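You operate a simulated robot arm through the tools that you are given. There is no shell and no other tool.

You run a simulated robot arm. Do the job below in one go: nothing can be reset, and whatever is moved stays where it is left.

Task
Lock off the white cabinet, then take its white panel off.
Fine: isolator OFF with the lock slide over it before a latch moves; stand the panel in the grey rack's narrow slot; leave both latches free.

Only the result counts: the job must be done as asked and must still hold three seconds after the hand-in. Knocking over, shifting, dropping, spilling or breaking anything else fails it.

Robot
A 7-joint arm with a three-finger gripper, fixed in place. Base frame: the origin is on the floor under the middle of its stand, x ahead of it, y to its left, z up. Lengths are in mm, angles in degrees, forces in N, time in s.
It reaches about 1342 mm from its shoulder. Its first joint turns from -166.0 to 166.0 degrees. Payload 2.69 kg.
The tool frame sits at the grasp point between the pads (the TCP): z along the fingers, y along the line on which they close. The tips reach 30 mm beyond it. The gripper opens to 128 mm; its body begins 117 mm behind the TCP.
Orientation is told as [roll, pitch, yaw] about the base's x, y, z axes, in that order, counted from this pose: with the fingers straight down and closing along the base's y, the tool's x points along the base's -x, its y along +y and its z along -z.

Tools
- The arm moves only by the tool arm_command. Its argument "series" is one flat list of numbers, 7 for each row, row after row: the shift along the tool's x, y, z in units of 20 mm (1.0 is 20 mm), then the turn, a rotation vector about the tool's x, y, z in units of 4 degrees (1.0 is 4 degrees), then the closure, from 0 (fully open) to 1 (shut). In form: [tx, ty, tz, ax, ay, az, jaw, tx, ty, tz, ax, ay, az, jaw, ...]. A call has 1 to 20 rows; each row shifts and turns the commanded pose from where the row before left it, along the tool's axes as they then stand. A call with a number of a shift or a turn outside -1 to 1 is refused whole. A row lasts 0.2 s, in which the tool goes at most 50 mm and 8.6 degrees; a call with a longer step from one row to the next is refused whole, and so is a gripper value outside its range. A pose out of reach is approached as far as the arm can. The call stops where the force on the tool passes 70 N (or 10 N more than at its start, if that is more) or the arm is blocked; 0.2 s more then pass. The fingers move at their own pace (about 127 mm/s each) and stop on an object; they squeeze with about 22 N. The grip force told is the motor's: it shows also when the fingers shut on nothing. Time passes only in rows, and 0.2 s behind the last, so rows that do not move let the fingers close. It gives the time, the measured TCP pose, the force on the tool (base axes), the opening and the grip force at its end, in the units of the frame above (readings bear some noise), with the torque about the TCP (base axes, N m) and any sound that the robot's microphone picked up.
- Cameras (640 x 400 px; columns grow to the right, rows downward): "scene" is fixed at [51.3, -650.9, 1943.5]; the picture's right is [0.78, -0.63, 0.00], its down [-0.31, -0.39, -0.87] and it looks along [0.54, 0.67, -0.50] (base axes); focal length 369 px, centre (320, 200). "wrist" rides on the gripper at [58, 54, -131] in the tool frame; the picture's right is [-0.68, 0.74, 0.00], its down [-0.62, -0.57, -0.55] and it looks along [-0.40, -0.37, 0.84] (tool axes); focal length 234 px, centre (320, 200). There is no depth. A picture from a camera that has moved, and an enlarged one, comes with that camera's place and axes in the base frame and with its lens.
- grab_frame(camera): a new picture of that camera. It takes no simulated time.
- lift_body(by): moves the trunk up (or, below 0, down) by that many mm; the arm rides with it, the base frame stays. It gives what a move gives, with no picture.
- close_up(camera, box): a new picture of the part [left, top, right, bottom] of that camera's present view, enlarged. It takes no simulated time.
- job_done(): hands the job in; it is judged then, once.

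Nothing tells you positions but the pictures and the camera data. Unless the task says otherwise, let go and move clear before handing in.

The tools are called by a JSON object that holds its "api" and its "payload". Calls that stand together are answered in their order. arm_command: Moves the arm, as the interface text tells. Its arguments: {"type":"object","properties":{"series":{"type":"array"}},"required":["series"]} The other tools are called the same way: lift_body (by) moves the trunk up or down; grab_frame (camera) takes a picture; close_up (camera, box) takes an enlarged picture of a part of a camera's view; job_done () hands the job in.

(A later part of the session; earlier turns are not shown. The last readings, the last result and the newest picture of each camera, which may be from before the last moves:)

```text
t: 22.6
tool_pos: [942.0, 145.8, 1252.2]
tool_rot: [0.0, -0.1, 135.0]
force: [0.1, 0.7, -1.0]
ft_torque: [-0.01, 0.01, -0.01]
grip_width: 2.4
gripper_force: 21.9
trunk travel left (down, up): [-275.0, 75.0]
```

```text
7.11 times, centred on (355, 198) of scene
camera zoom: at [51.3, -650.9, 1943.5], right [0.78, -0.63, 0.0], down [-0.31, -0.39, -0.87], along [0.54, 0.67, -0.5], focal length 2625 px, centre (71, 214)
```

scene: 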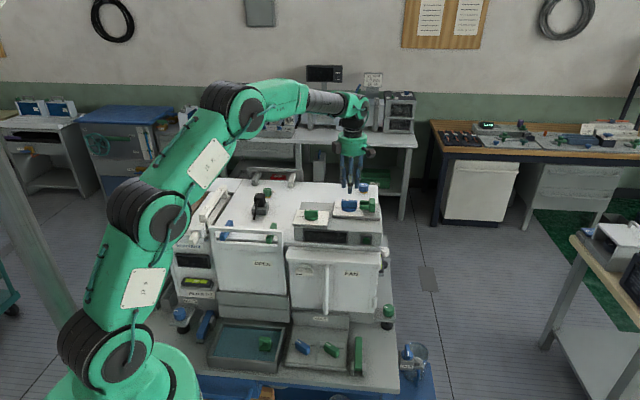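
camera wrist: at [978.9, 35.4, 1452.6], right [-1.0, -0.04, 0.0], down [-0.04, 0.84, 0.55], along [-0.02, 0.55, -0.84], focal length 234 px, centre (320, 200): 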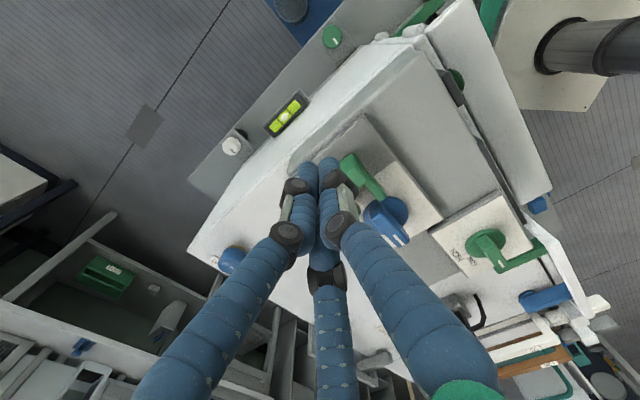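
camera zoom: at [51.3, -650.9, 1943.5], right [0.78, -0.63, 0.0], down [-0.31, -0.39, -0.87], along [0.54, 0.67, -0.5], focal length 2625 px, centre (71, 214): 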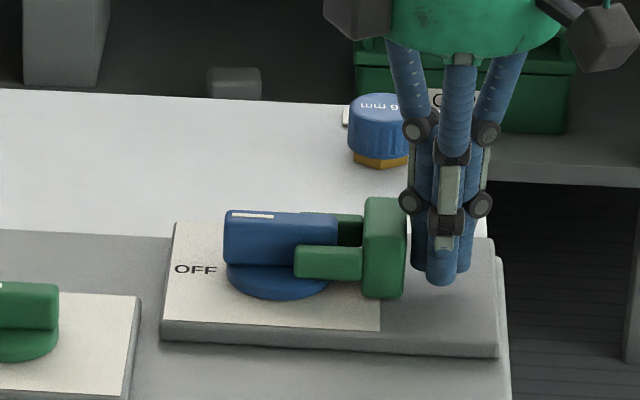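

The slide moves freely and its prongs now straddle the fin. I push on until it meets its stop.

{"api": "arm_command", "payload": {"series": [-0.3, 0, 0, 0, 0, 0, 1, -0.3, 0, 0, 0, 0, 0, 1, -0.2, 0, 0, 0, 0, 0, 1]}}

{"api": "close_up", "payload": {"camera": "scene", "box": [310, 170, 400, 226]}}

```text
t: 23.5
tool_pos: [938.6, 149.0, 1252.9]
tool_rot: [-0.2, 0.5, 134.6]
force: [29.7, -20.7, -7.1]
ft_torque: [-0.15, 0.03, -0.31]
grip_width: 2.2
gripper_force: 22.0
trunk travel left (down, up): [-275.0, 75.0]
stopped in row 3: the force on the tool passed its limit at 72 N (the readings are from after the stop); the commanded pose is now the measured one
```

```text
7.11 times, centred on (355, 198) of scene
camera zoom: at [51.3, -650.9, 1943.5], right [0.78, -0.63, 0.0], down [-0.31, -0.39, -0.87], along [0.54, 0.67, -0.5], focal length 2625 px, centre (71, 214)
```

zoom: 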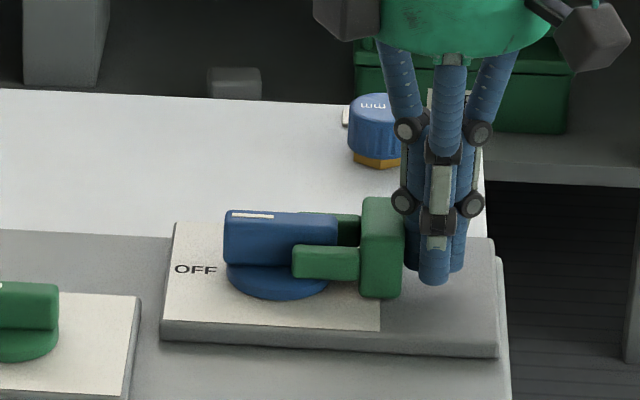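

The slide is against its end stop, over the OFF fin. I back away to the right and lift clear, then look at the result from above.

{"api": "arm_command", "payload": {"series": [0.5, 0, 0, 0, 0, 0, 1, 0.7, 0, 0, 0, 0, 0, 1, 0, 0, -1, 0, 0, 0, 1, 0, 0, -1, 0, 0, 0, 1, 0, 0, -1, 0, 0, 0, 1, 0, 0, -1, 0, 0, 0, 1, 0, 0, -1, 0, 0, 0, 0.5, 0, 0, -1, 0, 0, 0, 0]}}

{"api": "close_up", "payload": {"camera": "scene", "box": [310, 170, 400, 226]}}

{"api": "grab_frame", "payload": {"camera": "wrist"}}

```text
t: 25.3
tool_pos: [948.9, 136.2, 1375.0]
tool_rot: [-0.3, 0.4, 134.7]
force: [0.1, -0.2, 0.3]
ft_torque: [-0.03, 0.01, 0.0]
grip_width: 127.2
gripper_force: 0.4
trunk travel left (down, up): [-275.0, 75.0]
```

```text
7.11 times, centred on (355, 198) of scene
camera zoom: at [51.3, -650.9, 1943.5], right [0.78, -0.63, 0.0], down [-0.31, -0.39, -0.87], along [0.54, 0.67, -0.5], focal length 2625 px, centre (71, 214)
```

zoom: 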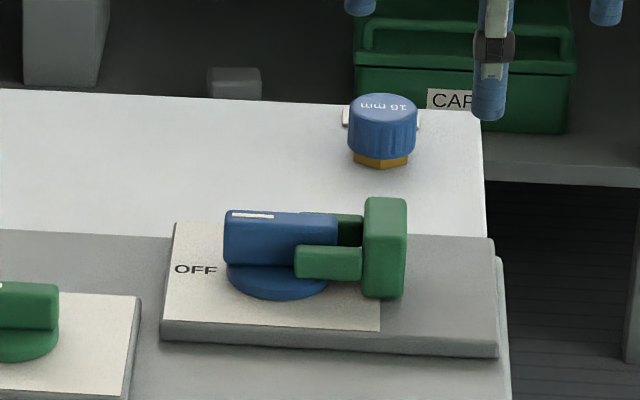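

```text
taken
camera wrist: at [951.8, 55.9, 1506.0], right [-1.0, -0.04, -0.01], down [-0.04, 0.84, 0.55], along [-0.02, 0.55, -0.84], focal length 234 px, centre (320, 200)
```

wrist: 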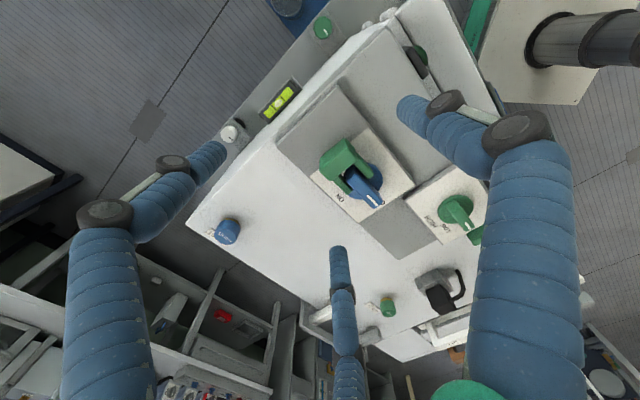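

{"api": "close_up", "payload": {"camera": "wrist", "box": [290, 110, 430, 230]}}

```text
3.33 times, centred on (360, 170) of wrist
camera zoom: at [951.8, 55.9, 1506.0], right [-1.0, -0.04, -0.01], down [-0.04, 0.84, 0.55], along [-0.02, 0.55, -0.84], focal length 781 px, centre (187, 300)
```

zoom: 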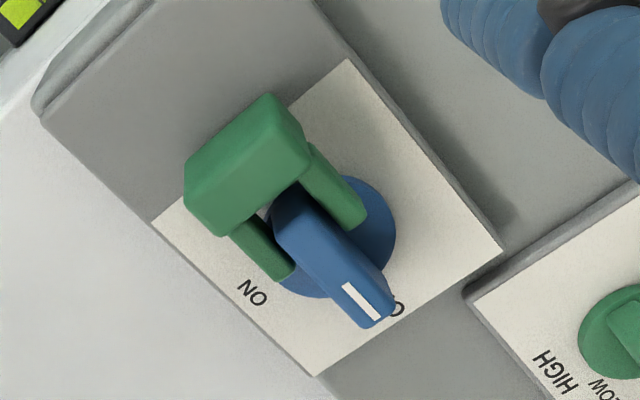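

The fin sits centred between the prongs, so the cabinet is locked off. Now I travel to the panel area to study the latches, handle bar and HOLD console.

{"api": "arm_command", "payload": {"series": [-0.978, 0.398, -0.1875, 0, 0, 0, 0, -0.978, 0.398, -0.1875, 0, 0, 0, 0, -0.978, 0.398, -0.1875, 0, 0, 0, 0, -0.978, 0.398, -0.1875, 0, 0, 0, 0, -0.978, 0.398, -0.1875, 0, 0, 0, 0, -0.978, 0.398, -0.1875, 0, 0, 0, 0, -0.978, 0.398, -0.1875, 0, 0, 0, 0, -0.978, 0.398, -0.1875, 0, 0, 0, 0, -0.978, 0.398, -0.1875, 0, 0, 0, 0, -0.978, 0.398, -0.1875, 0, 0, 0, 0, -0.978, 0.398, -0.1875, 0, 0, 0, 0, -0.978, 0.398, -0.1875, 0, 0, 0, 0, -0.978, 0.398, -0.1875, 0, 0, 0, 0, -0.978, 0.398, -0.1875, 0, 0, 0, 0, -0.978, 0.398, -0.1875, 0, 0, 0, 0, -0.978, 0.398, -0.1875, 0, 0, 0, 0, -0.978, 0.398, -0.1875, 0, 0, 0, 0, -0.978, 0.398, -0.1875, 0, 0, 0, 0, -0.978, 0.398, -0.1875, 0, 0, 0, 0, -0.978, 0.398, -0.1875, 0, 0, 0, 0]}}

{"api": "grab_frame", "payload": {"camera": "wrist"}}

{"api": "grab_frame", "payload": {"camera": "scene"}}

```text
t: 29.5
tool_pos: [559.9, 302.6, 1447.0]
tool_rot: [-0.2, 0.4, 134.8]
force: [0.3, -0.1, 0.7]
ft_torque: [0.0, 0.0, -0.03]
grip_width: 127.8
gripper_force: 0.0
trunk travel left (down, up): [-275.0, 75.0]
```

```text
taken
camera wrist: at [562.7, 222.2, 1578.4], right [-1.0, -0.04, -0.01], down [-0.04, 0.84, 0.55], along [-0.02, 0.55, -0.84], focal length 234 px, centre (320, 200)
```

wrist: 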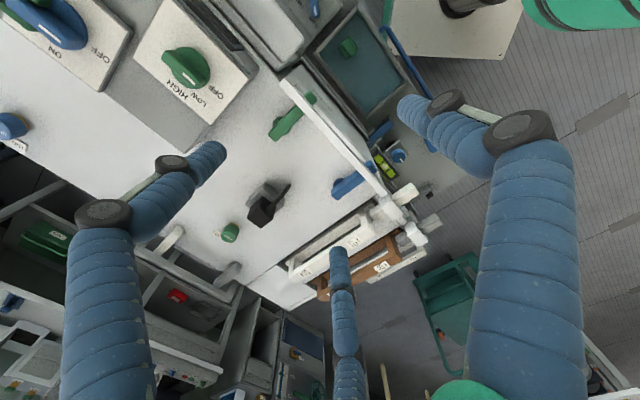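

```text
taken
```

scene: 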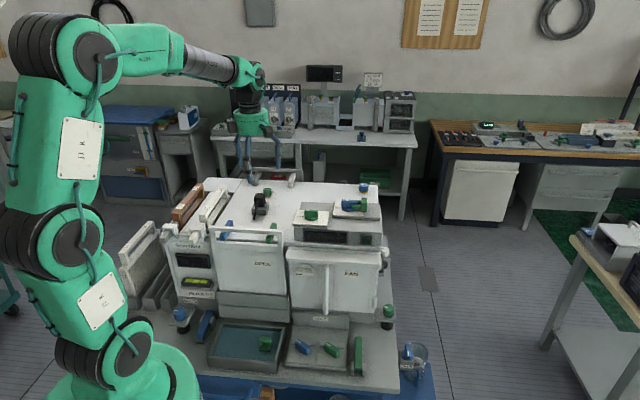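

{"api": "close_up", "payload": {"camera": "wrist", "box": [240, 60, 420, 220]}}

{"api": "close_up", "payload": {"camera": "wrist", "box": [300, 120, 460, 300]}}

{"api": "close_up", "payload": {"camera": "wrist", "box": [240, 0, 440, 130]}}

{"api": "close_up", "payload": {"camera": "scene", "box": [200, 205, 300, 260]}}

```text
2.50 times, centred on (330, 140) of wrist
camera zoom: at [562.7, 222.2, 1578.4], right [-1.0, -0.04, -0.01], down [-0.04, 0.84, 0.55], along [-0.02, 0.55, -0.84], focal length 585 px, centre (295, 350)
```

zoom: 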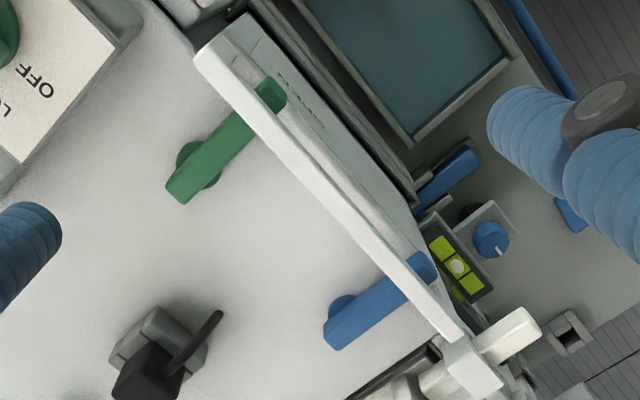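

```text
2.22 times, centred on (380, 210) of wrist
camera zoom: at [562.7, 222.2, 1578.4], right [-1.0, -0.04, -0.01], down [-0.04, 0.84, 0.55], along [-0.02, 0.55, -0.84], focal length 520 px, centre (187, 178)
```

zoom: 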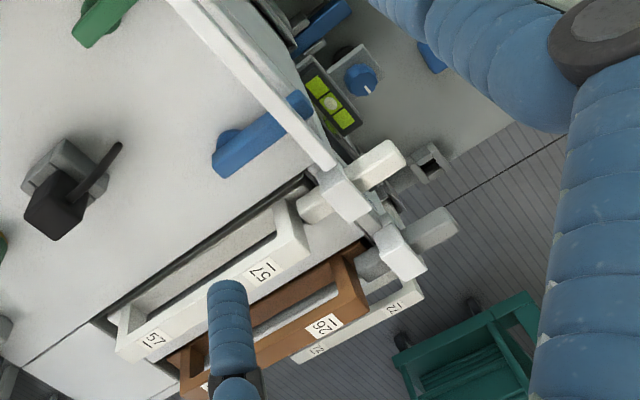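

```text
3.08 times, centred on (340, 65) of wrist
camera zoom: at [562.7, 222.2, 1578.4], right [-1.0, -0.04, -0.01], down [-0.04, 0.84, 0.55], along [-0.02, 0.55, -0.84], focal length 720 px, centre (258, 615)
```

zoom: 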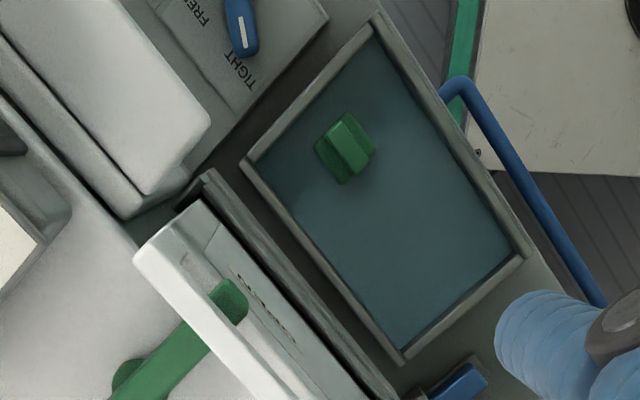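

```text
6.40 times, centred on (250, 232) of scene
camera zoom: at [51.3, -650.9, 1943.5], right [0.78, -0.63, 0.0], down [-0.31, -0.39, -0.87], along [0.54, 0.67, -0.5], focal length 2362 px, centre (768, -8)
```

zoom: 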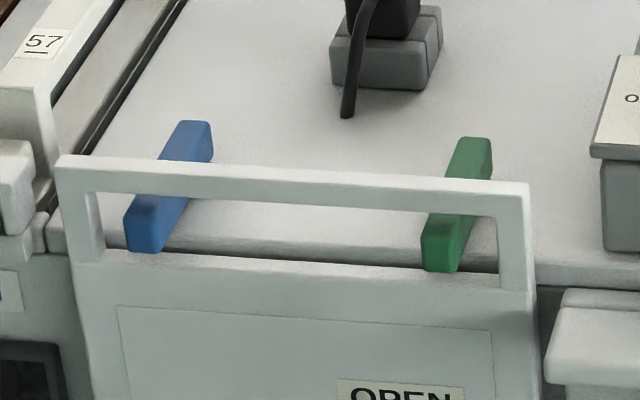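

The blue and green bars pass through the handle window and pivot at their back ends; the HOLD console carries a blue and a green knob marked TIGHT/FREE, both at TIGHT. I go in front of the cabinet to look at the console and front parts closely.

{"api": "arm_command", "payload": {"series": [0.958, 0.767, 0, 0, 0, 0, 0, 0.958, 0.767, 0, 0, 0, 0, 0, 0.958, 0.767, 0, 0, 0, 0, 0, 0.958, 0.767, 0, 0, 0, 0, 0, 0.958, 0.767, 0, 0, 0, 0, 0, 0.958, 0.767, 0, 0, 0, 0, 0, 0.958, 0.767, 0, 0, 0, 0, 0, 0.958, 0.767, 0, 0, 0, 0, 0, 0.958, 0.767, 0, 0, 0, 0, 0, 0.958, 0.767, 0, 0, 0, 0, 0, 0.958, 0.767, 0, 0, 0, 0, 0, 0.958, 0.767, 0, 0, 0, 0, 0, 0.958, 0.767, 0, 0, 0, 0, 0, 0, 0, 1, 0, 0, 0, 0, 0, 0, 1, 0, 0, 0, 0, 0, 0, 1, 0, 0, 0, 0, 0, 0, 1, 0, 0, 0, 0, 0, 0, 1, 0, 0, 0, 0, 0, 0, 1, 0, 0, 0, 0, 0, 0, 1, 0, 0, 0, 0]}}

{"api": "grab_frame", "payload": {"camera": "wrist"}}

{"api": "grab_frame", "payload": {"camera": "scene"}}

```text
t: 33.7
tool_pos: [596.1, -15.2, 1308.1]
tool_rot: [-0.1, 0.4, 134.8]
force: [0.3, 0.0, 0.5]
ft_torque: [0.0, 0.02, 0.01]
grip_width: 128.1
gripper_force: 0.1
trunk travel left (down, up): [-275.0, 75.0]
```

```text
taken
camera wrist: at [599.4, -96.2, 1438.9], right [-1.0, -0.04, -0.01], down [-0.04, 0.84, 0.55], along [-0.02, 0.55, -0.84], focal length 234 px, centre (320, 200)
```

wrist: 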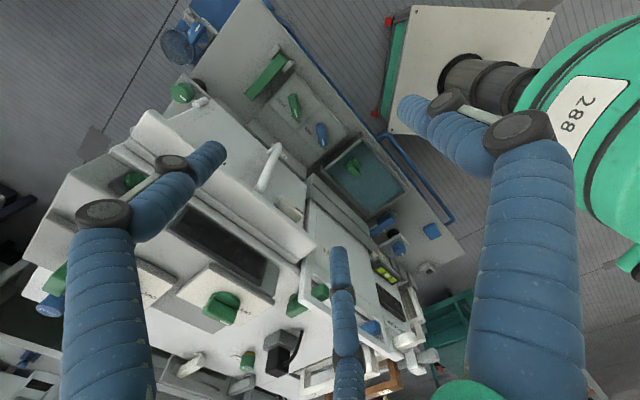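

```text
taken
```

scene: 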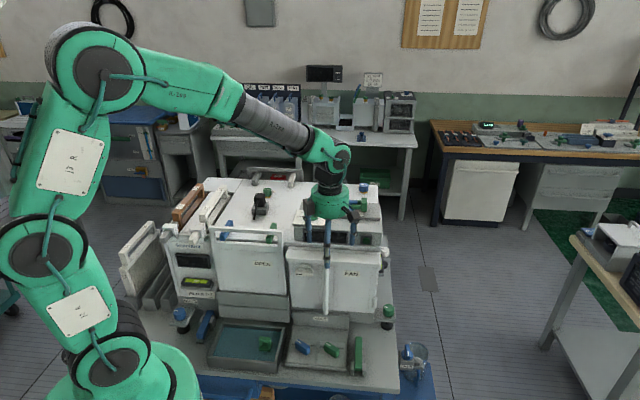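

{"api": "close_up", "payload": {"camera": "wrist", "box": [220, 20, 420, 180]}}

{"api": "close_up", "payload": {"camera": "wrist", "box": [280, 200, 460, 400]}}

{"api": "close_up", "payload": {"camera": "wrist", "box": [340, 180, 480, 300]}}

```text
2.50 times, centred on (320, 100) of wrist
camera zoom: at [599.4, -96.2, 1438.9], right [-1.0, -0.04, -0.01], down [-0.04, 0.84, 0.55], along [-0.02, 0.55, -0.84], focal length 585 px, centre (320, 450)
```

zoom: 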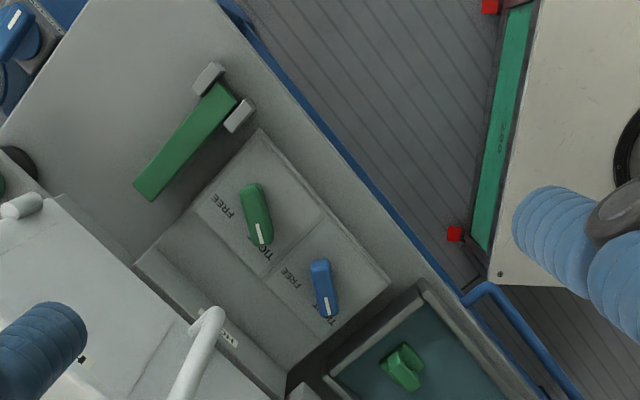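

```text
2.00 times, centred on (370, 300) of wrist
camera zoom: at [599.4, -96.2, 1438.9], right [-1.0, -0.04, -0.01], down [-0.04, 0.84, 0.55], along [-0.02, 0.55, -0.84], focal length 468 px, centre (220, 0)
```

zoom: 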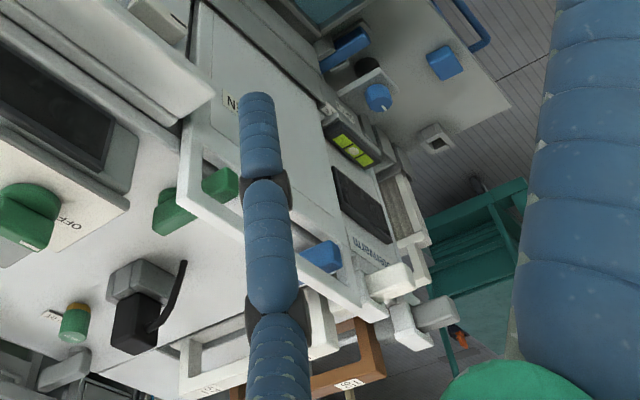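

```text
3.33 times, centred on (410, 240) of wrist
camera zoom: at [599.4, -96.2, 1438.9], right [-1.0, -0.04, -0.01], down [-0.04, 0.84, 0.55], along [-0.02, 0.55, -0.84], focal length 781 px, centre (20, 67)
```

zoom: 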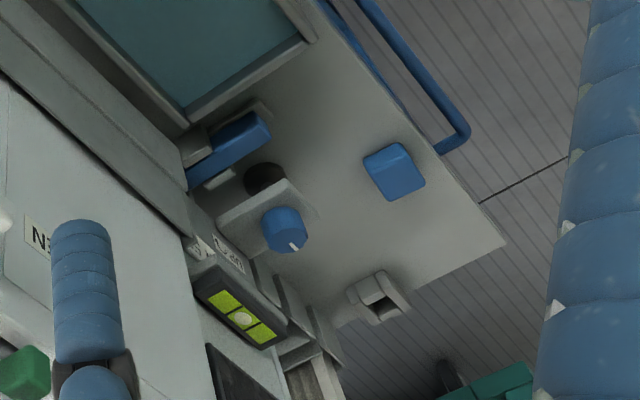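

The bars can be gripped right over their pivots and turned like the knob. I go back up and over to the blue bar's pivot, level the tool, and yaw back to 45° to look from near.

{"api": "arm_command", "payload": {"series": [0, 0, -1, -0.05, -0.1, 0, 0, 0, 0, -1, 0, 0, 0, 0, 0, 0, -1, 0, 0, 0, 0, 0, 0, -1, 0, 0, 0, 0, 0, 0, -1, 0, 0, 0, 0, 0, 0, -1, 0, 0, 0, 0, 0, 0, -1, 0, 0, 0, 0]}}

{"api": "arm_command", "payload": {"series": [-0.99, -0.698, 0, 0, 0, 0, 0, -0.99, -0.698, 0, 0, 0, 0, 0, -0.99, -0.698, 0, 0, 0, 0, 0, -0.99, -0.698, 0, 0, 0, 0, 0, -0.99, -0.698, 0, 0, 0, 0, 0, -0.99, -0.698, 0, 0, 0, 0, 0, -0.99, -0.698, 0, 0, 0, 0, 0, -0.99, -0.698, 0, 0, 0, 0, 0, -0.99, -0.698, 0, 0, 0, 0, 0, -0.99, -0.698, 0, 0, 0, 0, 0, -0.99, -0.698, 0, 0, 0, 0, 0, -0.99, -0.698, 0, 0, 0, 0, 0, -0.99, -0.698, 0, 0, 0, 0, 0, -0.99, -0.698, 0, 0, 0, 0, 0, -0.99, -0.698, 0, 0, 0, 0, 0, -0.99, -0.698, 0, 0, 0, 0, 0, -0.99, -0.698, 0, 0, 0, 0, 0, -0.99, -0.698, 0, 0, 0, 0, 0, -0.99, -0.698, 0, 0, 0, 0, 0, -0.99, -0.698, 0, 0, 0, 0, 0]}}

{"api": "grab_frame", "payload": {"camera": "scene"}}

{"api": "grab_frame", "payload": {"camera": "wrist"}}

```text
t: 35.3
tool_pos: [594.9, -16.4, 1448.5]
tool_rot: [0.0, 0.0, 134.7]
force: [0.7, 0.1, -0.8]
ft_torque: [-0.02, 0.0, -0.02]
grip_width: 127.9
gripper_force: 0.1
trunk travel left (down, up): [-275.0, 75.0]
```

```text
t: 39.5
tool_pos: [513.7, 464.5, 1448.3]
tool_rot: [0.0, 0.0, 134.9]
force: [-0.6, 0.4, 0.0]
ft_torque: [-0.03, 0.03, 0.02]
grip_width: 128.2
gripper_force: 0.1
trunk travel left (down, up): [-275.0, 75.0]
```

```text
taken
```

scene: 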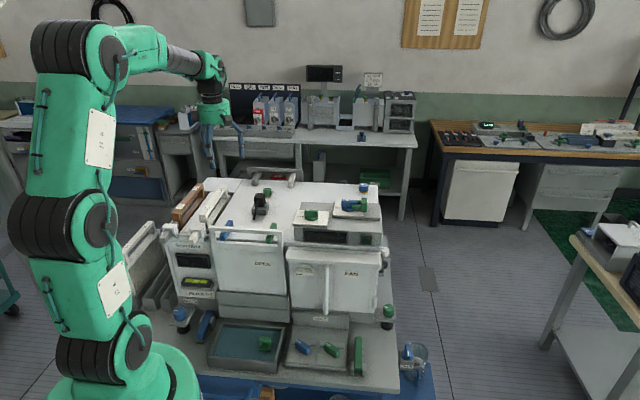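

```text
taken
camera wrist: at [518.5, 382.9, 1579.4], right [-1.0, -0.04, 0.0], down [-0.03, 0.84, 0.55], along [-0.02, 0.55, -0.84], focal length 234 px, centre (320, 200)
```

wrist: 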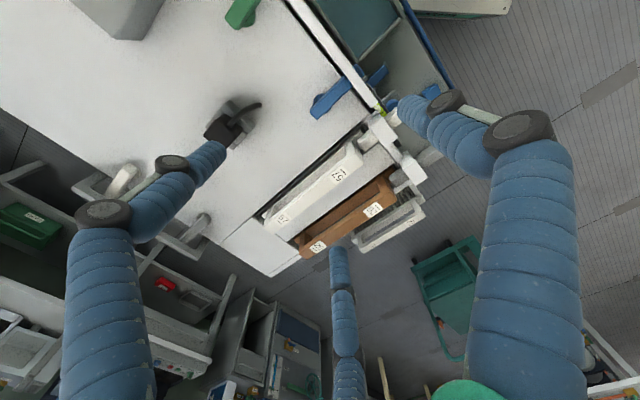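

{"api": "arm_command", "payload": {"series": [0, 0, 0, 0, 0, 1, 0, 0, 0, 0, 0, 0, 1, 0, 0, 0, 0, 0, 0, 1, 0, 0, 0, 0, 0, 0, 1, 0, 0, 0, 0, 0, 0, 1, 0, 0, 0, 0, 0, 0, 1, 0, 0, 0, 0, 0, 0, 1, 0, 0, 0, 0, 0, 0, 1, 0, 0, 0, 0, 0, 0, 1, 0, 0, 0, 0, 0, 0, 1, 0, 0, 0, 0, 0, 0, 1, 0, 0, 0, 0, 0, 0, 1, 0, 0, 0, 0, 0, 0, 1, 0, 0, 0, 0, 0, 0, 1, 0, 0, 0, 0, 0, 0, 1, 0, 0, 0, 0, 0, 0, 1, 0, 0, 0, 0, 0, 0, 1, 0, 0, 0, 0, 0, 0, 1, 0, 0, 0, 0, 0, 0, 1, 0, 0, 0, 0, 0, 0, 1, 0]}}

{"api": "arm_command", "payload": {"series": [0, 0, 0, 0, 0, 1, 0, 0, 0, 0, 0, 0, 1, 0, 0, 0, 0, 0, 0, 0.475, 0, 0, 0, 1, 0, 0, 0, 0, 0, 0, 1, 0, 0, 0, 0, 0, 0, 1, 0, 0, 0, 0, 0, 0, 1, 0, 0, 0, 0, 0, 0, 1, 0, 0, 0, 0, 0, 0, 1, 0, 0, 0, 0]}}

{"api": "grab_frame", "payload": {"camera": "wrist"}}

{"api": "close_up", "payload": {"camera": "wrist", "box": [210, 90, 410, 230]}}

{"api": "close_up", "payload": {"camera": "scene", "box": [190, 170, 310, 245]}}

```text
t: 43.7
tool_pos: [515.2, 462.2, 1447.2]
tool_rot: [0.0, 0.0, 54.8]
force: [0.6, -0.1, 0.4]
ft_torque: [-0.04, -0.01, -0.01]
grip_width: 128.0
gripper_force: 0.1
trunk travel left (down, up): [-275.0, 75.0]
```

```text
t: 45.7
tool_pos: [515.1, 462.4, 1325.4]
tool_rot: [0.1, -0.1, 44.9]
force: [0.0, 0.7, -0.5]
ft_torque: [0.02, 0.02, 0.04]
grip_width: 128.1
gripper_force: 0.1
trunk travel left (down, up): [-275.0, 75.0]
```

```text
taken
camera wrist: at [436.2, 458.1, 1457.6], right [-0.04, 1.0, 0.0], down [0.84, 0.03, 0.55], along [0.55, 0.02, -0.84], focal length 234 px, centre (320, 200)
```

wrist: 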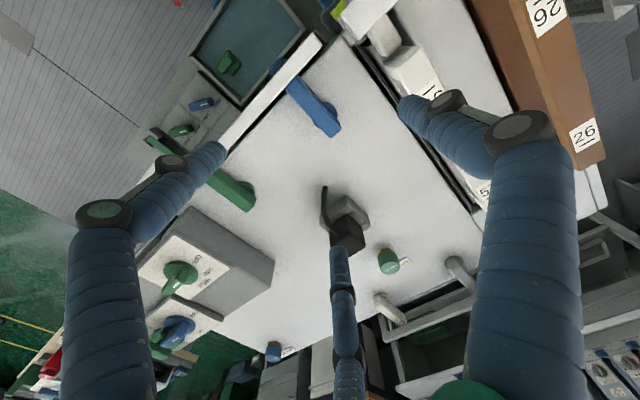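

```text
2.86 times, centred on (310, 160) of wrist
camera zoom: at [436.2, 458.1, 1457.6], right [-0.04, 1.0, 0.0], down [0.84, 0.03, 0.55], along [0.55, 0.02, -0.84], focal length 669 px, centre (349, 314)
```

zoom: 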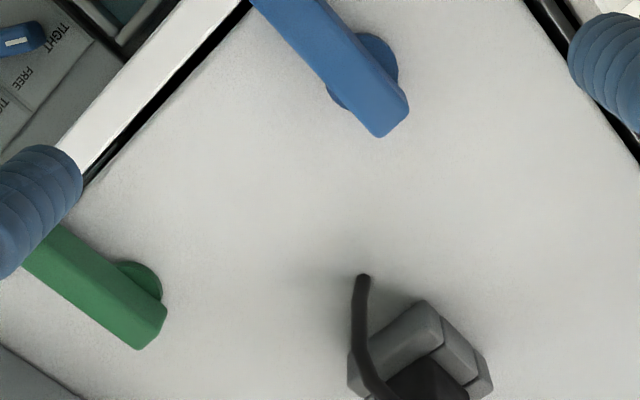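

```text
5.33 times, centred on (250, 208) of scene
camera zoom: at [51.3, -650.9, 1943.5], right [0.78, -0.63, 0.0], down [-0.31, -0.39, -0.87], along [0.54, 0.67, -0.5], focal length 1968 px, centre (693, 160)
```

zoom: 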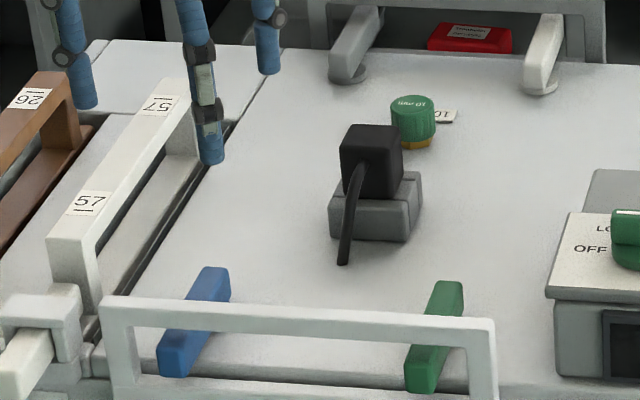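

{"api": "close_up", "payload": {"camera": "wrist", "box": [260, 60, 360, 145]}}

{"api": "close_up", "payload": {"camera": "wrist", "box": [190, 20, 350, 120]}}

```text
4.71 times, centred on (310, 102) of wrist
camera zoom: at [436.2, 458.1, 1457.6], right [-0.04, 1.0, 0.0], down [0.84, 0.03, 0.55], along [0.55, 0.02, -0.84], focal length 1102 px, centre (367, 659)
```

zoom: 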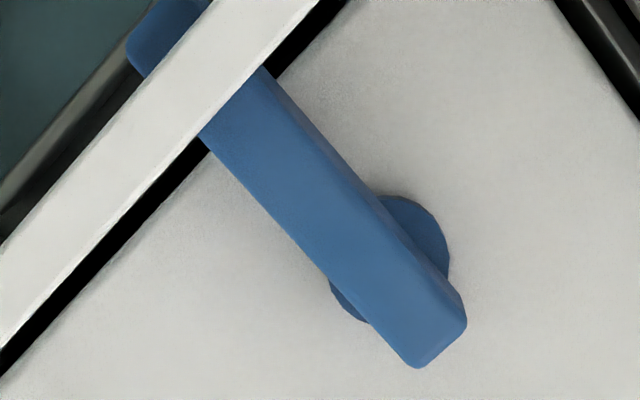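

```text
4.00 times, centred on (270, 70) of wrist
camera zoom: at [436.2, 458.1, 1457.6], right [-0.04, 1.0, 0.0], down [0.84, 0.03, 0.55], along [0.55, 0.02, -0.84], focal length 937 px, centre (520, 720)
```

zoom: 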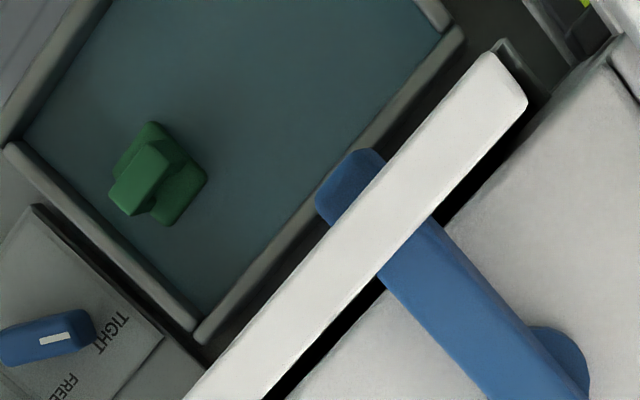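

The blue bar lies at R≈29.5 with its pivot near B≈690 (cabinet frame), top near z 1160. I preshape to 64 mm, align and descend to just above it to refine the height.

{"api": "arm_command", "payload": {"series": [0.06, 0.09, 0, 0, 0, 0, 0.5, 0, 0, 1, 0, 0, 0, 0.5, 0, 0, 1, 0, 0, 0, 0.5, 0, 0, 1, 0, 0, 0, 0.5, 0, 0, 1, 0, 0, 0, 0.5, 0, 0, 0.75, 0, 0, 0, 0.5]}}

{"api": "grab_frame", "payload": {"camera": "wrist"}}

{"api": "close_up", "payload": {"camera": "wrist", "box": [250, 80, 390, 220]}}

{"api": "close_up", "payload": {"camera": "scene", "box": [190, 170, 310, 245]}}

```text
t: 47.1
tool_pos: [513.6, 461.8, 1233.0]
tool_rot: [0.0, 0.0, 44.8]
force: [-0.1, -0.5, 0.5]
ft_torque: [0.01, 0.02, -0.01]
grip_width: 63.8
gripper_force: 0.0
trunk travel left (down, up): [-275.0, 75.0]
```

```text
taken
camera wrist: at [435.4, 457.6, 1364.8], right [-0.04, 1.0, 0.0], down [0.83, 0.03, 0.55], along [0.55, 0.02, -0.84], focal length 234 px, centre (320, 200)
```

wrist: 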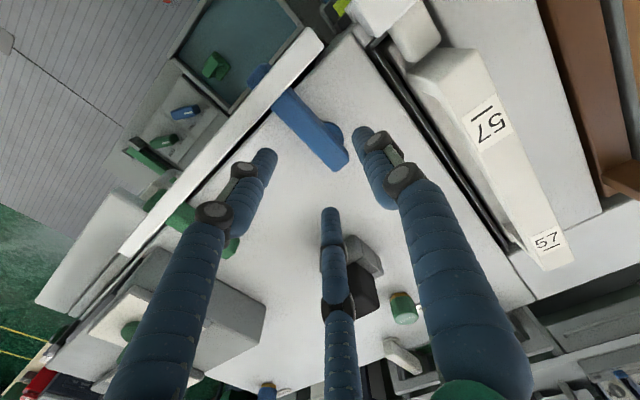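

```text
2.86 times, centred on (320, 150) of wrist
camera zoom: at [435.4, 457.6, 1364.8], right [-0.04, 1.0, 0.0], down [0.83, 0.03, 0.55], along [0.55, 0.02, -0.84], focal length 669 px, centre (320, 343)
```

zoom: 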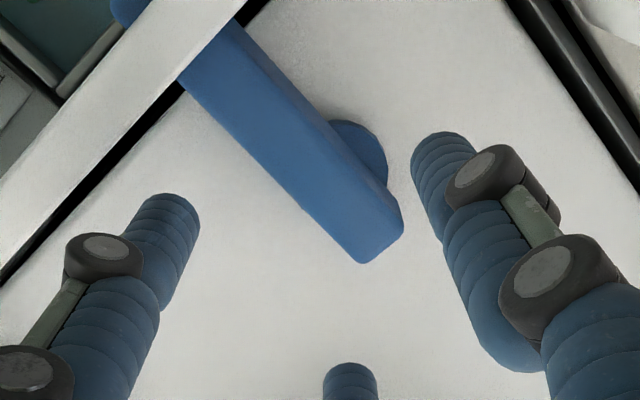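

```text
5.33 times, centred on (250, 208) of scene
camera zoom: at [51.3, -650.9, 1943.5], right [0.78, -0.63, 0.0], down [-0.31, -0.39, -0.87], along [0.54, 0.67, -0.5], focal length 1968 px, centre (693, 160)
```

zoom: 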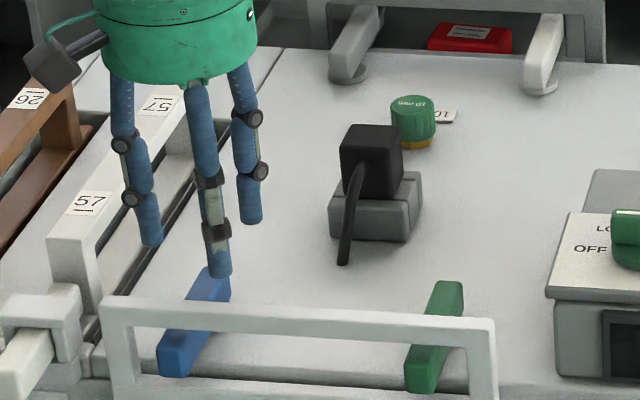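

The bar top is near z 1174 and the pivot near (R 28, B 687). I descend so the tips reach about z 1158 and close on the bar over its pivot.

{"api": "arm_command", "payload": {"series": [0.135, 0.105, 0, 0, 0, 0, 0.5, 0, 0, 0.75, 0, 0, 0, 0.5, 0, 0, 0.75, 0, 0, 0, 0.5, 0, 0, 0.7, 0, 0, 0, 0.5]}}

{"api": "close_up", "payload": {"camera": "wrist", "box": [250, 80, 390, 220]}}

{"api": "close_up", "payload": {"camera": "scene", "box": [190, 190, 290, 252]}}

```text
t: 48.1
tool_pos: [509.8, 462.1, 1187.8]
tool_rot: [0.1, 0.0, 44.8]
force: [-0.5, 0.0, -0.5]
ft_torque: [0.0, 0.02, 0.0]
grip_width: 64.0
gripper_force: 0.1
trunk travel left (down, up): [-275.0, 75.0]
```

```text
2.86 times, centred on (320, 150) of wrist
camera zoom: at [431.1, 457.5, 1319.5], right [-0.04, 1.0, 0.0], down [0.83, 0.03, 0.55], along [0.55, 0.02, -0.84], focal length 669 px, centre (320, 343)
```

zoom: 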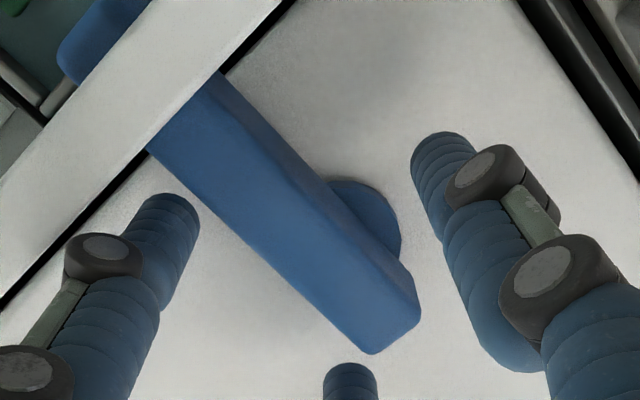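

```text
6.40 times, centred on (240, 221) of scene
camera zoom: at [51.3, -650.9, 1943.5], right [0.78, -0.63, 0.0], down [-0.31, -0.39, -0.87], along [0.54, 0.67, -0.5], focal length 2362 px, centre (832, 66)
```

zoom: 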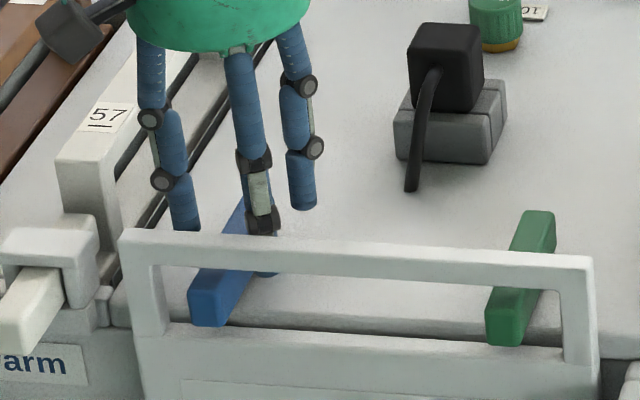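

The bar sits between the finger pair and the single finger. I close on it.

{"api": "arm_command", "payload": {"series": [0, 0, 0, 0, 0, 0, 1, 0, 0, 0, 0, 0, 0, 1, 0, 0, 0, 0, 0, 0, 1]}}

{"api": "close_up", "payload": {"camera": "wrist", "box": [250, 80, 390, 220]}}

```text
t: 48.9
tool_pos: [511.3, 462.1, 1187.5]
tool_rot: [0.0, 0.0, 45.0]
force: [19.4, -17.3, -0.5]
ft_torque: [-0.29, -0.57, -0.01]
grip_width: 30.9
gripper_force: 45.1
trunk travel left (down, up): [-275.0, 75.0]
```

```text
2.86 times, centred on (320, 150) of wrist
camera zoom: at [432.9, 456.0, 1319.4], right [-0.04, 1.0, 0.0], down [0.84, 0.03, 0.55], along [0.55, 0.02, -0.84], focal length 669 px, centre (320, 343)
```

zoom: 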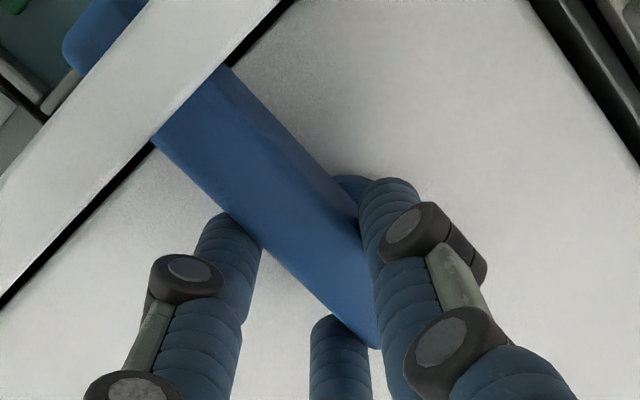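

The bar is gripped (31 mm), with a small side load. I ease the load by 1 mm and test-turn by 8° counter-clockwise to see if it yields.

{"api": "arm_command", "payload": {"series": [0, -0.05, 0, 0, 0, 0, 1, -0.011, 0, 0, 0, 0, -0.5, 1, -0.011, 0, 0, 0, 0, -0.5, 1, -0.011, 0, 0, 0, 0, -0.5, 1, -0.011, 0, 0, 0, 0, -0.5, 1]}}

{"api": "close_up", "payload": {"camera": "wrist", "box": [250, 80, 390, 220]}}

{"api": "close_up", "payload": {"camera": "scene", "box": [190, 190, 290, 252]}}

```text
t: 50.1
tool_pos: [512.5, 461.6, 1188.4]
tool_rot: [0.0, 0.0, 53.0]
force: [19.6, -19.5, -10.8]
ft_torque: [-0.63, -0.35, -0.12]
grip_width: 30.5
gripper_force: 45.2
trunk travel left (down, up): [-275.0, 75.0]
```

```text
2.86 times, centred on (320, 150) of wrist
camera zoom: at [435.4, 445.4, 1319.6], right [-0.18, 0.98, 0.0], down [0.82, 0.15, 0.55], along [0.54, 0.1, -0.84], focal length 669 px, centre (320, 343)
```

zoom: 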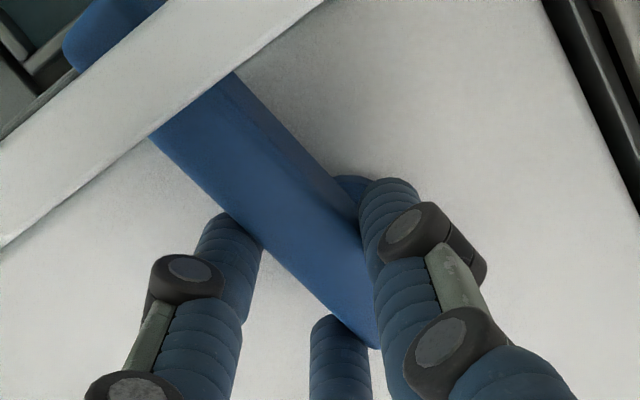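

```text
6.40 times, centred on (240, 221) of scene
camera zoom: at [51.3, -650.9, 1943.5], right [0.78, -0.63, 0.0], down [-0.31, -0.39, -0.87], along [0.54, 0.67, -0.5], focal length 2362 px, centre (832, 66)
```

zoom: 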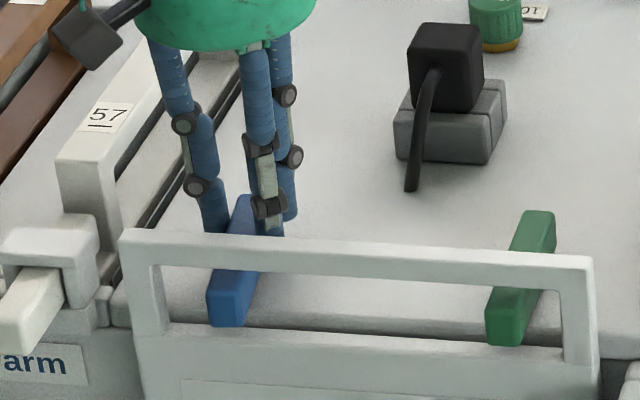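

The bar follows the gripper freely, so the latch swings directly. I continue the swing in two parts, watching the force.

{"api": "arm_command", "payload": {"series": [-0.025, -0.05, 0, 0, 0, -1, 1, -0.025, 0, 0, 0, 0, -1, 1, -0.025, 0, 0, 0, 0, -1, 1, -0.025, 0, 0, 0, 0, -1, 1, -0.025, 0, 0, 0, 0, -1, 1, -0.025, 0, 0, 0, 0, -1, 1, -0.025, 0, 0, 0, 0, -1, 1, -0.025, 0, 0, 0, 0, -1, 1]}}

{"api": "close_up", "payload": {"camera": "scene", "box": [190, 190, 290, 252]}}

{"api": "grab_frame", "payload": {"camera": "wrist"}}

```text
t: 51.9
tool_pos: [516.7, 462.6, 1188.4]
tool_rot: [0.1, 0.0, 85.0]
force: [32.3, -42.7, -10.8]
ft_torque: [-2.0, -0.61, 0.07]
grip_width: 30.6
gripper_force: 45.1
trunk travel left (down, up): [-275.0, 75.0]
```

```text
6.40 times, centred on (240, 221) of scene
camera zoom: at [51.3, -650.9, 1943.5], right [0.78, -0.63, 0.0], down [-0.31, -0.39, -0.87], along [0.54, 0.67, -0.5], focal length 2362 px, centre (832, 66)
```

zoom: 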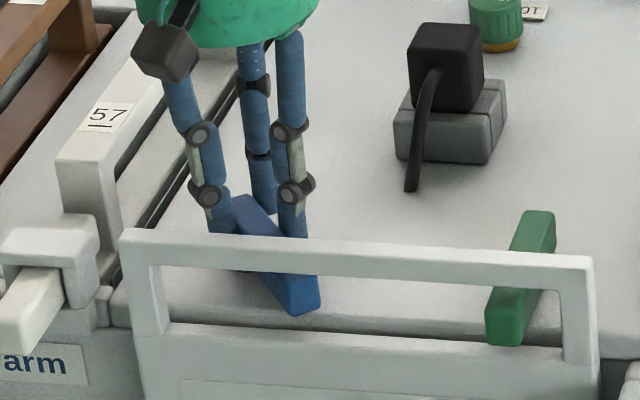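

```text
taken
camera wrist: at [458.3, 408.2, 1319.5], right [-0.67, 0.74, 0.0], down [0.62, 0.56, 0.55], along [0.4, 0.37, -0.84], focal length 234 px, centre (320, 200)
```

wrist: 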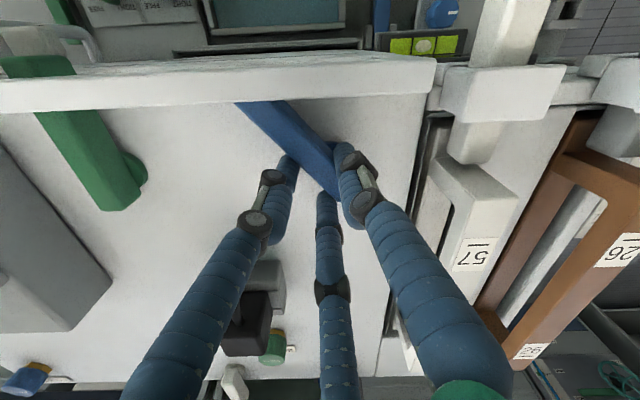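

A side load of about 50 N towards the right has built up, so the real pivot is a little further right. I shift 3 mm that way to relieve it.

{"api": "arm_command", "payload": {"series": [0.096, -0.115, 0, 0, 0, 0, 1, 0, 0, 0, 0, 0, 0, 1]}}

```text
t: 52.5
tool_pos: [515.3, 463.0, 1188.5]
tool_rot: [0.1, 0.1, 84.9]
force: [12.1, -24.1, -15.0]
ft_torque: [-0.21, -0.33, 0.09]
grip_width: 30.7
gripper_force: 44.8
trunk travel left (down, up): [-275.0, 75.0]
```

{"api": "arm_command", "payload": {"series": [0.08, -0.096, 0, 0, 0, 0, 1, -0.025, -0.015, 0, 0, 0, -1, 1, -0.025, -0.015, 0, 0, 0, -1, 1, -0.025, -0.015, 0, 0, 0, -1, 1, -0.025, -0.015, 0, 0, 0, -1, 1, -0.025, -0.015, 0, 0, 0, -1, 1, -0.025, -0.015, 0, 0, 0, -1, 1]}}

{"api": "close_up", "payload": {"camera": "scene", "box": [190, 190, 290, 252]}}

```text
t: 54.1
tool_pos: [517.5, 465.2, 1187.7]
tool_rot: [0.0, 0.1, 109.0]
force: [-18.1, 7.9, -14.7]
ft_torque: [0.4, 0.61, -0.01]
grip_width: 30.7
gripper_force: 44.8
trunk travel left (down, up): [-275.0, 75.0]
```

```text
6.40 times, centred on (240, 221) of scene
camera zoom: at [51.3, -650.9, 1943.5], right [0.78, -0.63, 0.0], down [-0.31, -0.39, -0.87], along [0.54, 0.67, -0.5], focal length 2362 px, centre (832, 66)
```

zoom: 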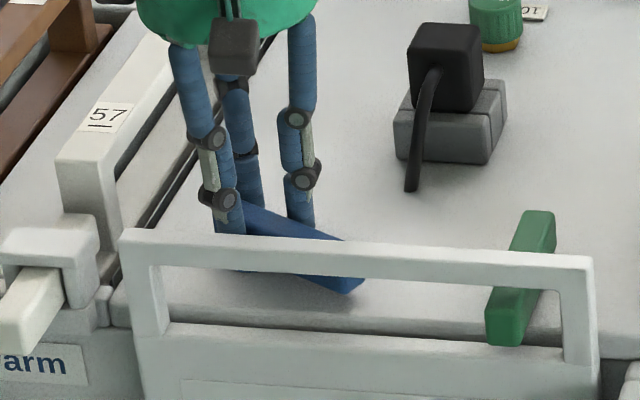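

{"api": "arm_command", "payload": {"series": [-0.045, -0.015, 0, 0, 0, -1, 1, -0.045, -0.015, 0, 0, 0, -1, 1, -0.025, -0.015, 0, 0, 0, -1, 1, -0.025, -0.015, 0, 0, 0, -1, 1, -0.025, -0.015, 0, 0, 0, -1, 1, -0.025, -0.015, 0, 0, 0, -1, 1]}}

{"api": "close_up", "payload": {"camera": "scene", "box": [190, 190, 290, 252]}}

{"api": "grab_frame", "payload": {"camera": "wrist"}}

```text
t: 55.5
tool_pos: [518.3, 469.4, 1188.2]
tool_rot: [0.1, 0.1, 132.9]
force: [-13.2, 5.0, -20.4]
ft_torque: [0.0, 0.12, 0.0]
grip_width: 30.8
gripper_force: 45.4
trunk travel left (down, up): [-275.0, 75.0]
```

```text
6.40 times, centred on (240, 221) of scene
camera zoom: at [51.3, -650.9, 1943.5], right [0.78, -0.63, 0.0], down [-0.31, -0.39, -0.87], along [0.54, 0.67, -0.5], focal length 2362 px, centre (832, 66)
```

zoom: 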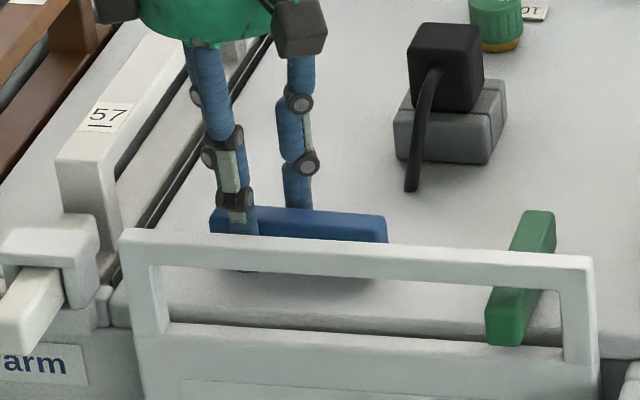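

```text
taken
camera wrist: at [519.4, 388.4, 1319.7], right [-1.0, -0.01, 0.0], down [-0.01, 0.84, 0.55], along [0.0, 0.55, -0.84], focal length 234 px, centre (320, 200)
```

wrist: 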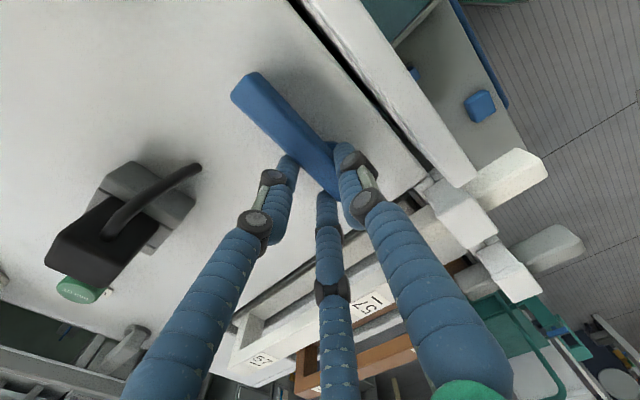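

The blue latch now lies parallel to the panel, out of the window. I release it slightly, lift clear, and check that it stays.

{"api": "arm_command", "payload": {"series": [0, 0, 0, 0, 0, 0, 0.62, 0, 0, 0, 0, 0, 0, 0.62, 0, 0, -0.5, 0, 0, 0, 0.62, 0, 0, -1, 0, 0, 0, 0.62, 0, 0, -1, 0, 0, 0, 0.62, 0, 0, -1, 0, 0, 0, 0.5, 0, 0, -1, 0, 0, 0, 0.5]}}

{"api": "close_up", "payload": {"camera": "scene", "box": [190, 190, 290, 252]}}

{"api": "grab_frame", "payload": {"camera": "wrist"}}

```text
t: 57.1
tool_pos: [517.8, 469.5, 1278.6]
tool_rot: [0.0, 0.0, 132.9]
force: [-0.2, -0.1, 0.0]
ft_torque: [-0.02, -0.01, -0.03]
grip_width: 64.0
gripper_force: 0.0
trunk travel left (down, up): [-275.0, 75.0]
```

```text
6.40 times, centred on (240, 221) of scene
camera zoom: at [51.3, -650.9, 1943.5], right [0.78, -0.63, 0.0], down [-0.31, -0.39, -0.87], along [0.54, 0.67, -0.5], focal length 2362 px, centre (832, 66)
```

zoom: 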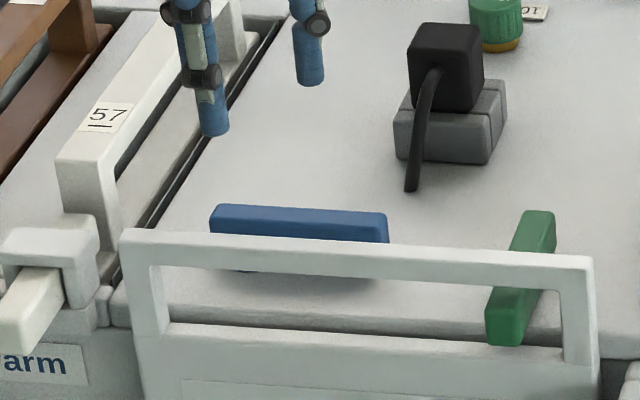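

```text
taken
camera wrist: at [519.0, 388.6, 1410.0], right [-1.0, -0.01, 0.0], down [-0.01, 0.84, 0.55], along [0.0, 0.55, -0.84], focal length 234 px, centre (320, 200)
```

wrist: 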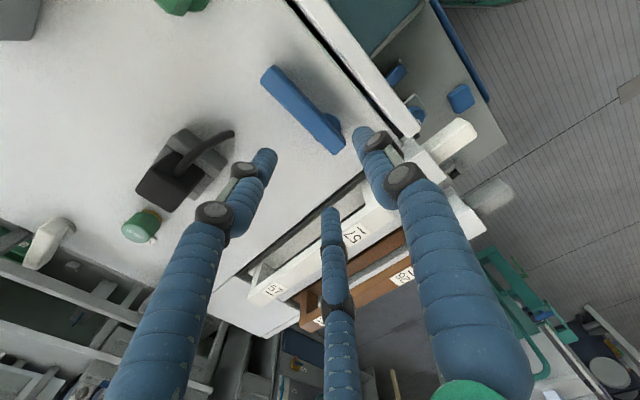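

The blue latch stays where I left it. I check whether anything changed on the HOLD console, and look at the overall scene.

{"api": "close_up", "payload": {"camera": "scene", "box": [270, 310, 370, 372]}}

{"api": "close_up", "payload": {"camera": "scene", "box": [180, 160, 400, 390]}}

```text
6.40 times, centred on (320, 341) of scene
camera zoom: at [51.3, -650.9, 1943.5], right [0.78, -0.63, 0.0], down [-0.31, -0.39, -0.87], along [0.54, 0.67, -0.5], focal length 2362 px, centre (320, -702)
```

zoom: 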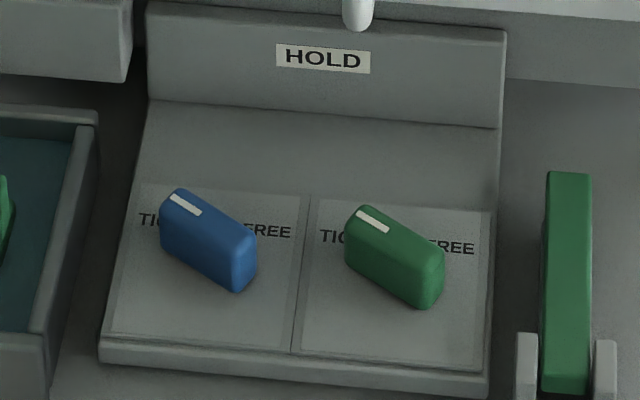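

```text
1.74 times, centred on (290, 275) of scene
camera zoom: at [51.3, -650.9, 1943.5], right [0.78, -0.63, 0.0], down [-0.31, -0.39, -0.87], along [0.54, 0.67, -0.5], focal length 642 px, centre (372, 70)
```

zoom: 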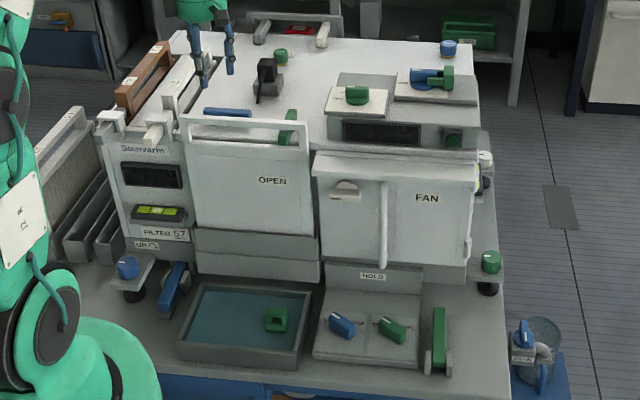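

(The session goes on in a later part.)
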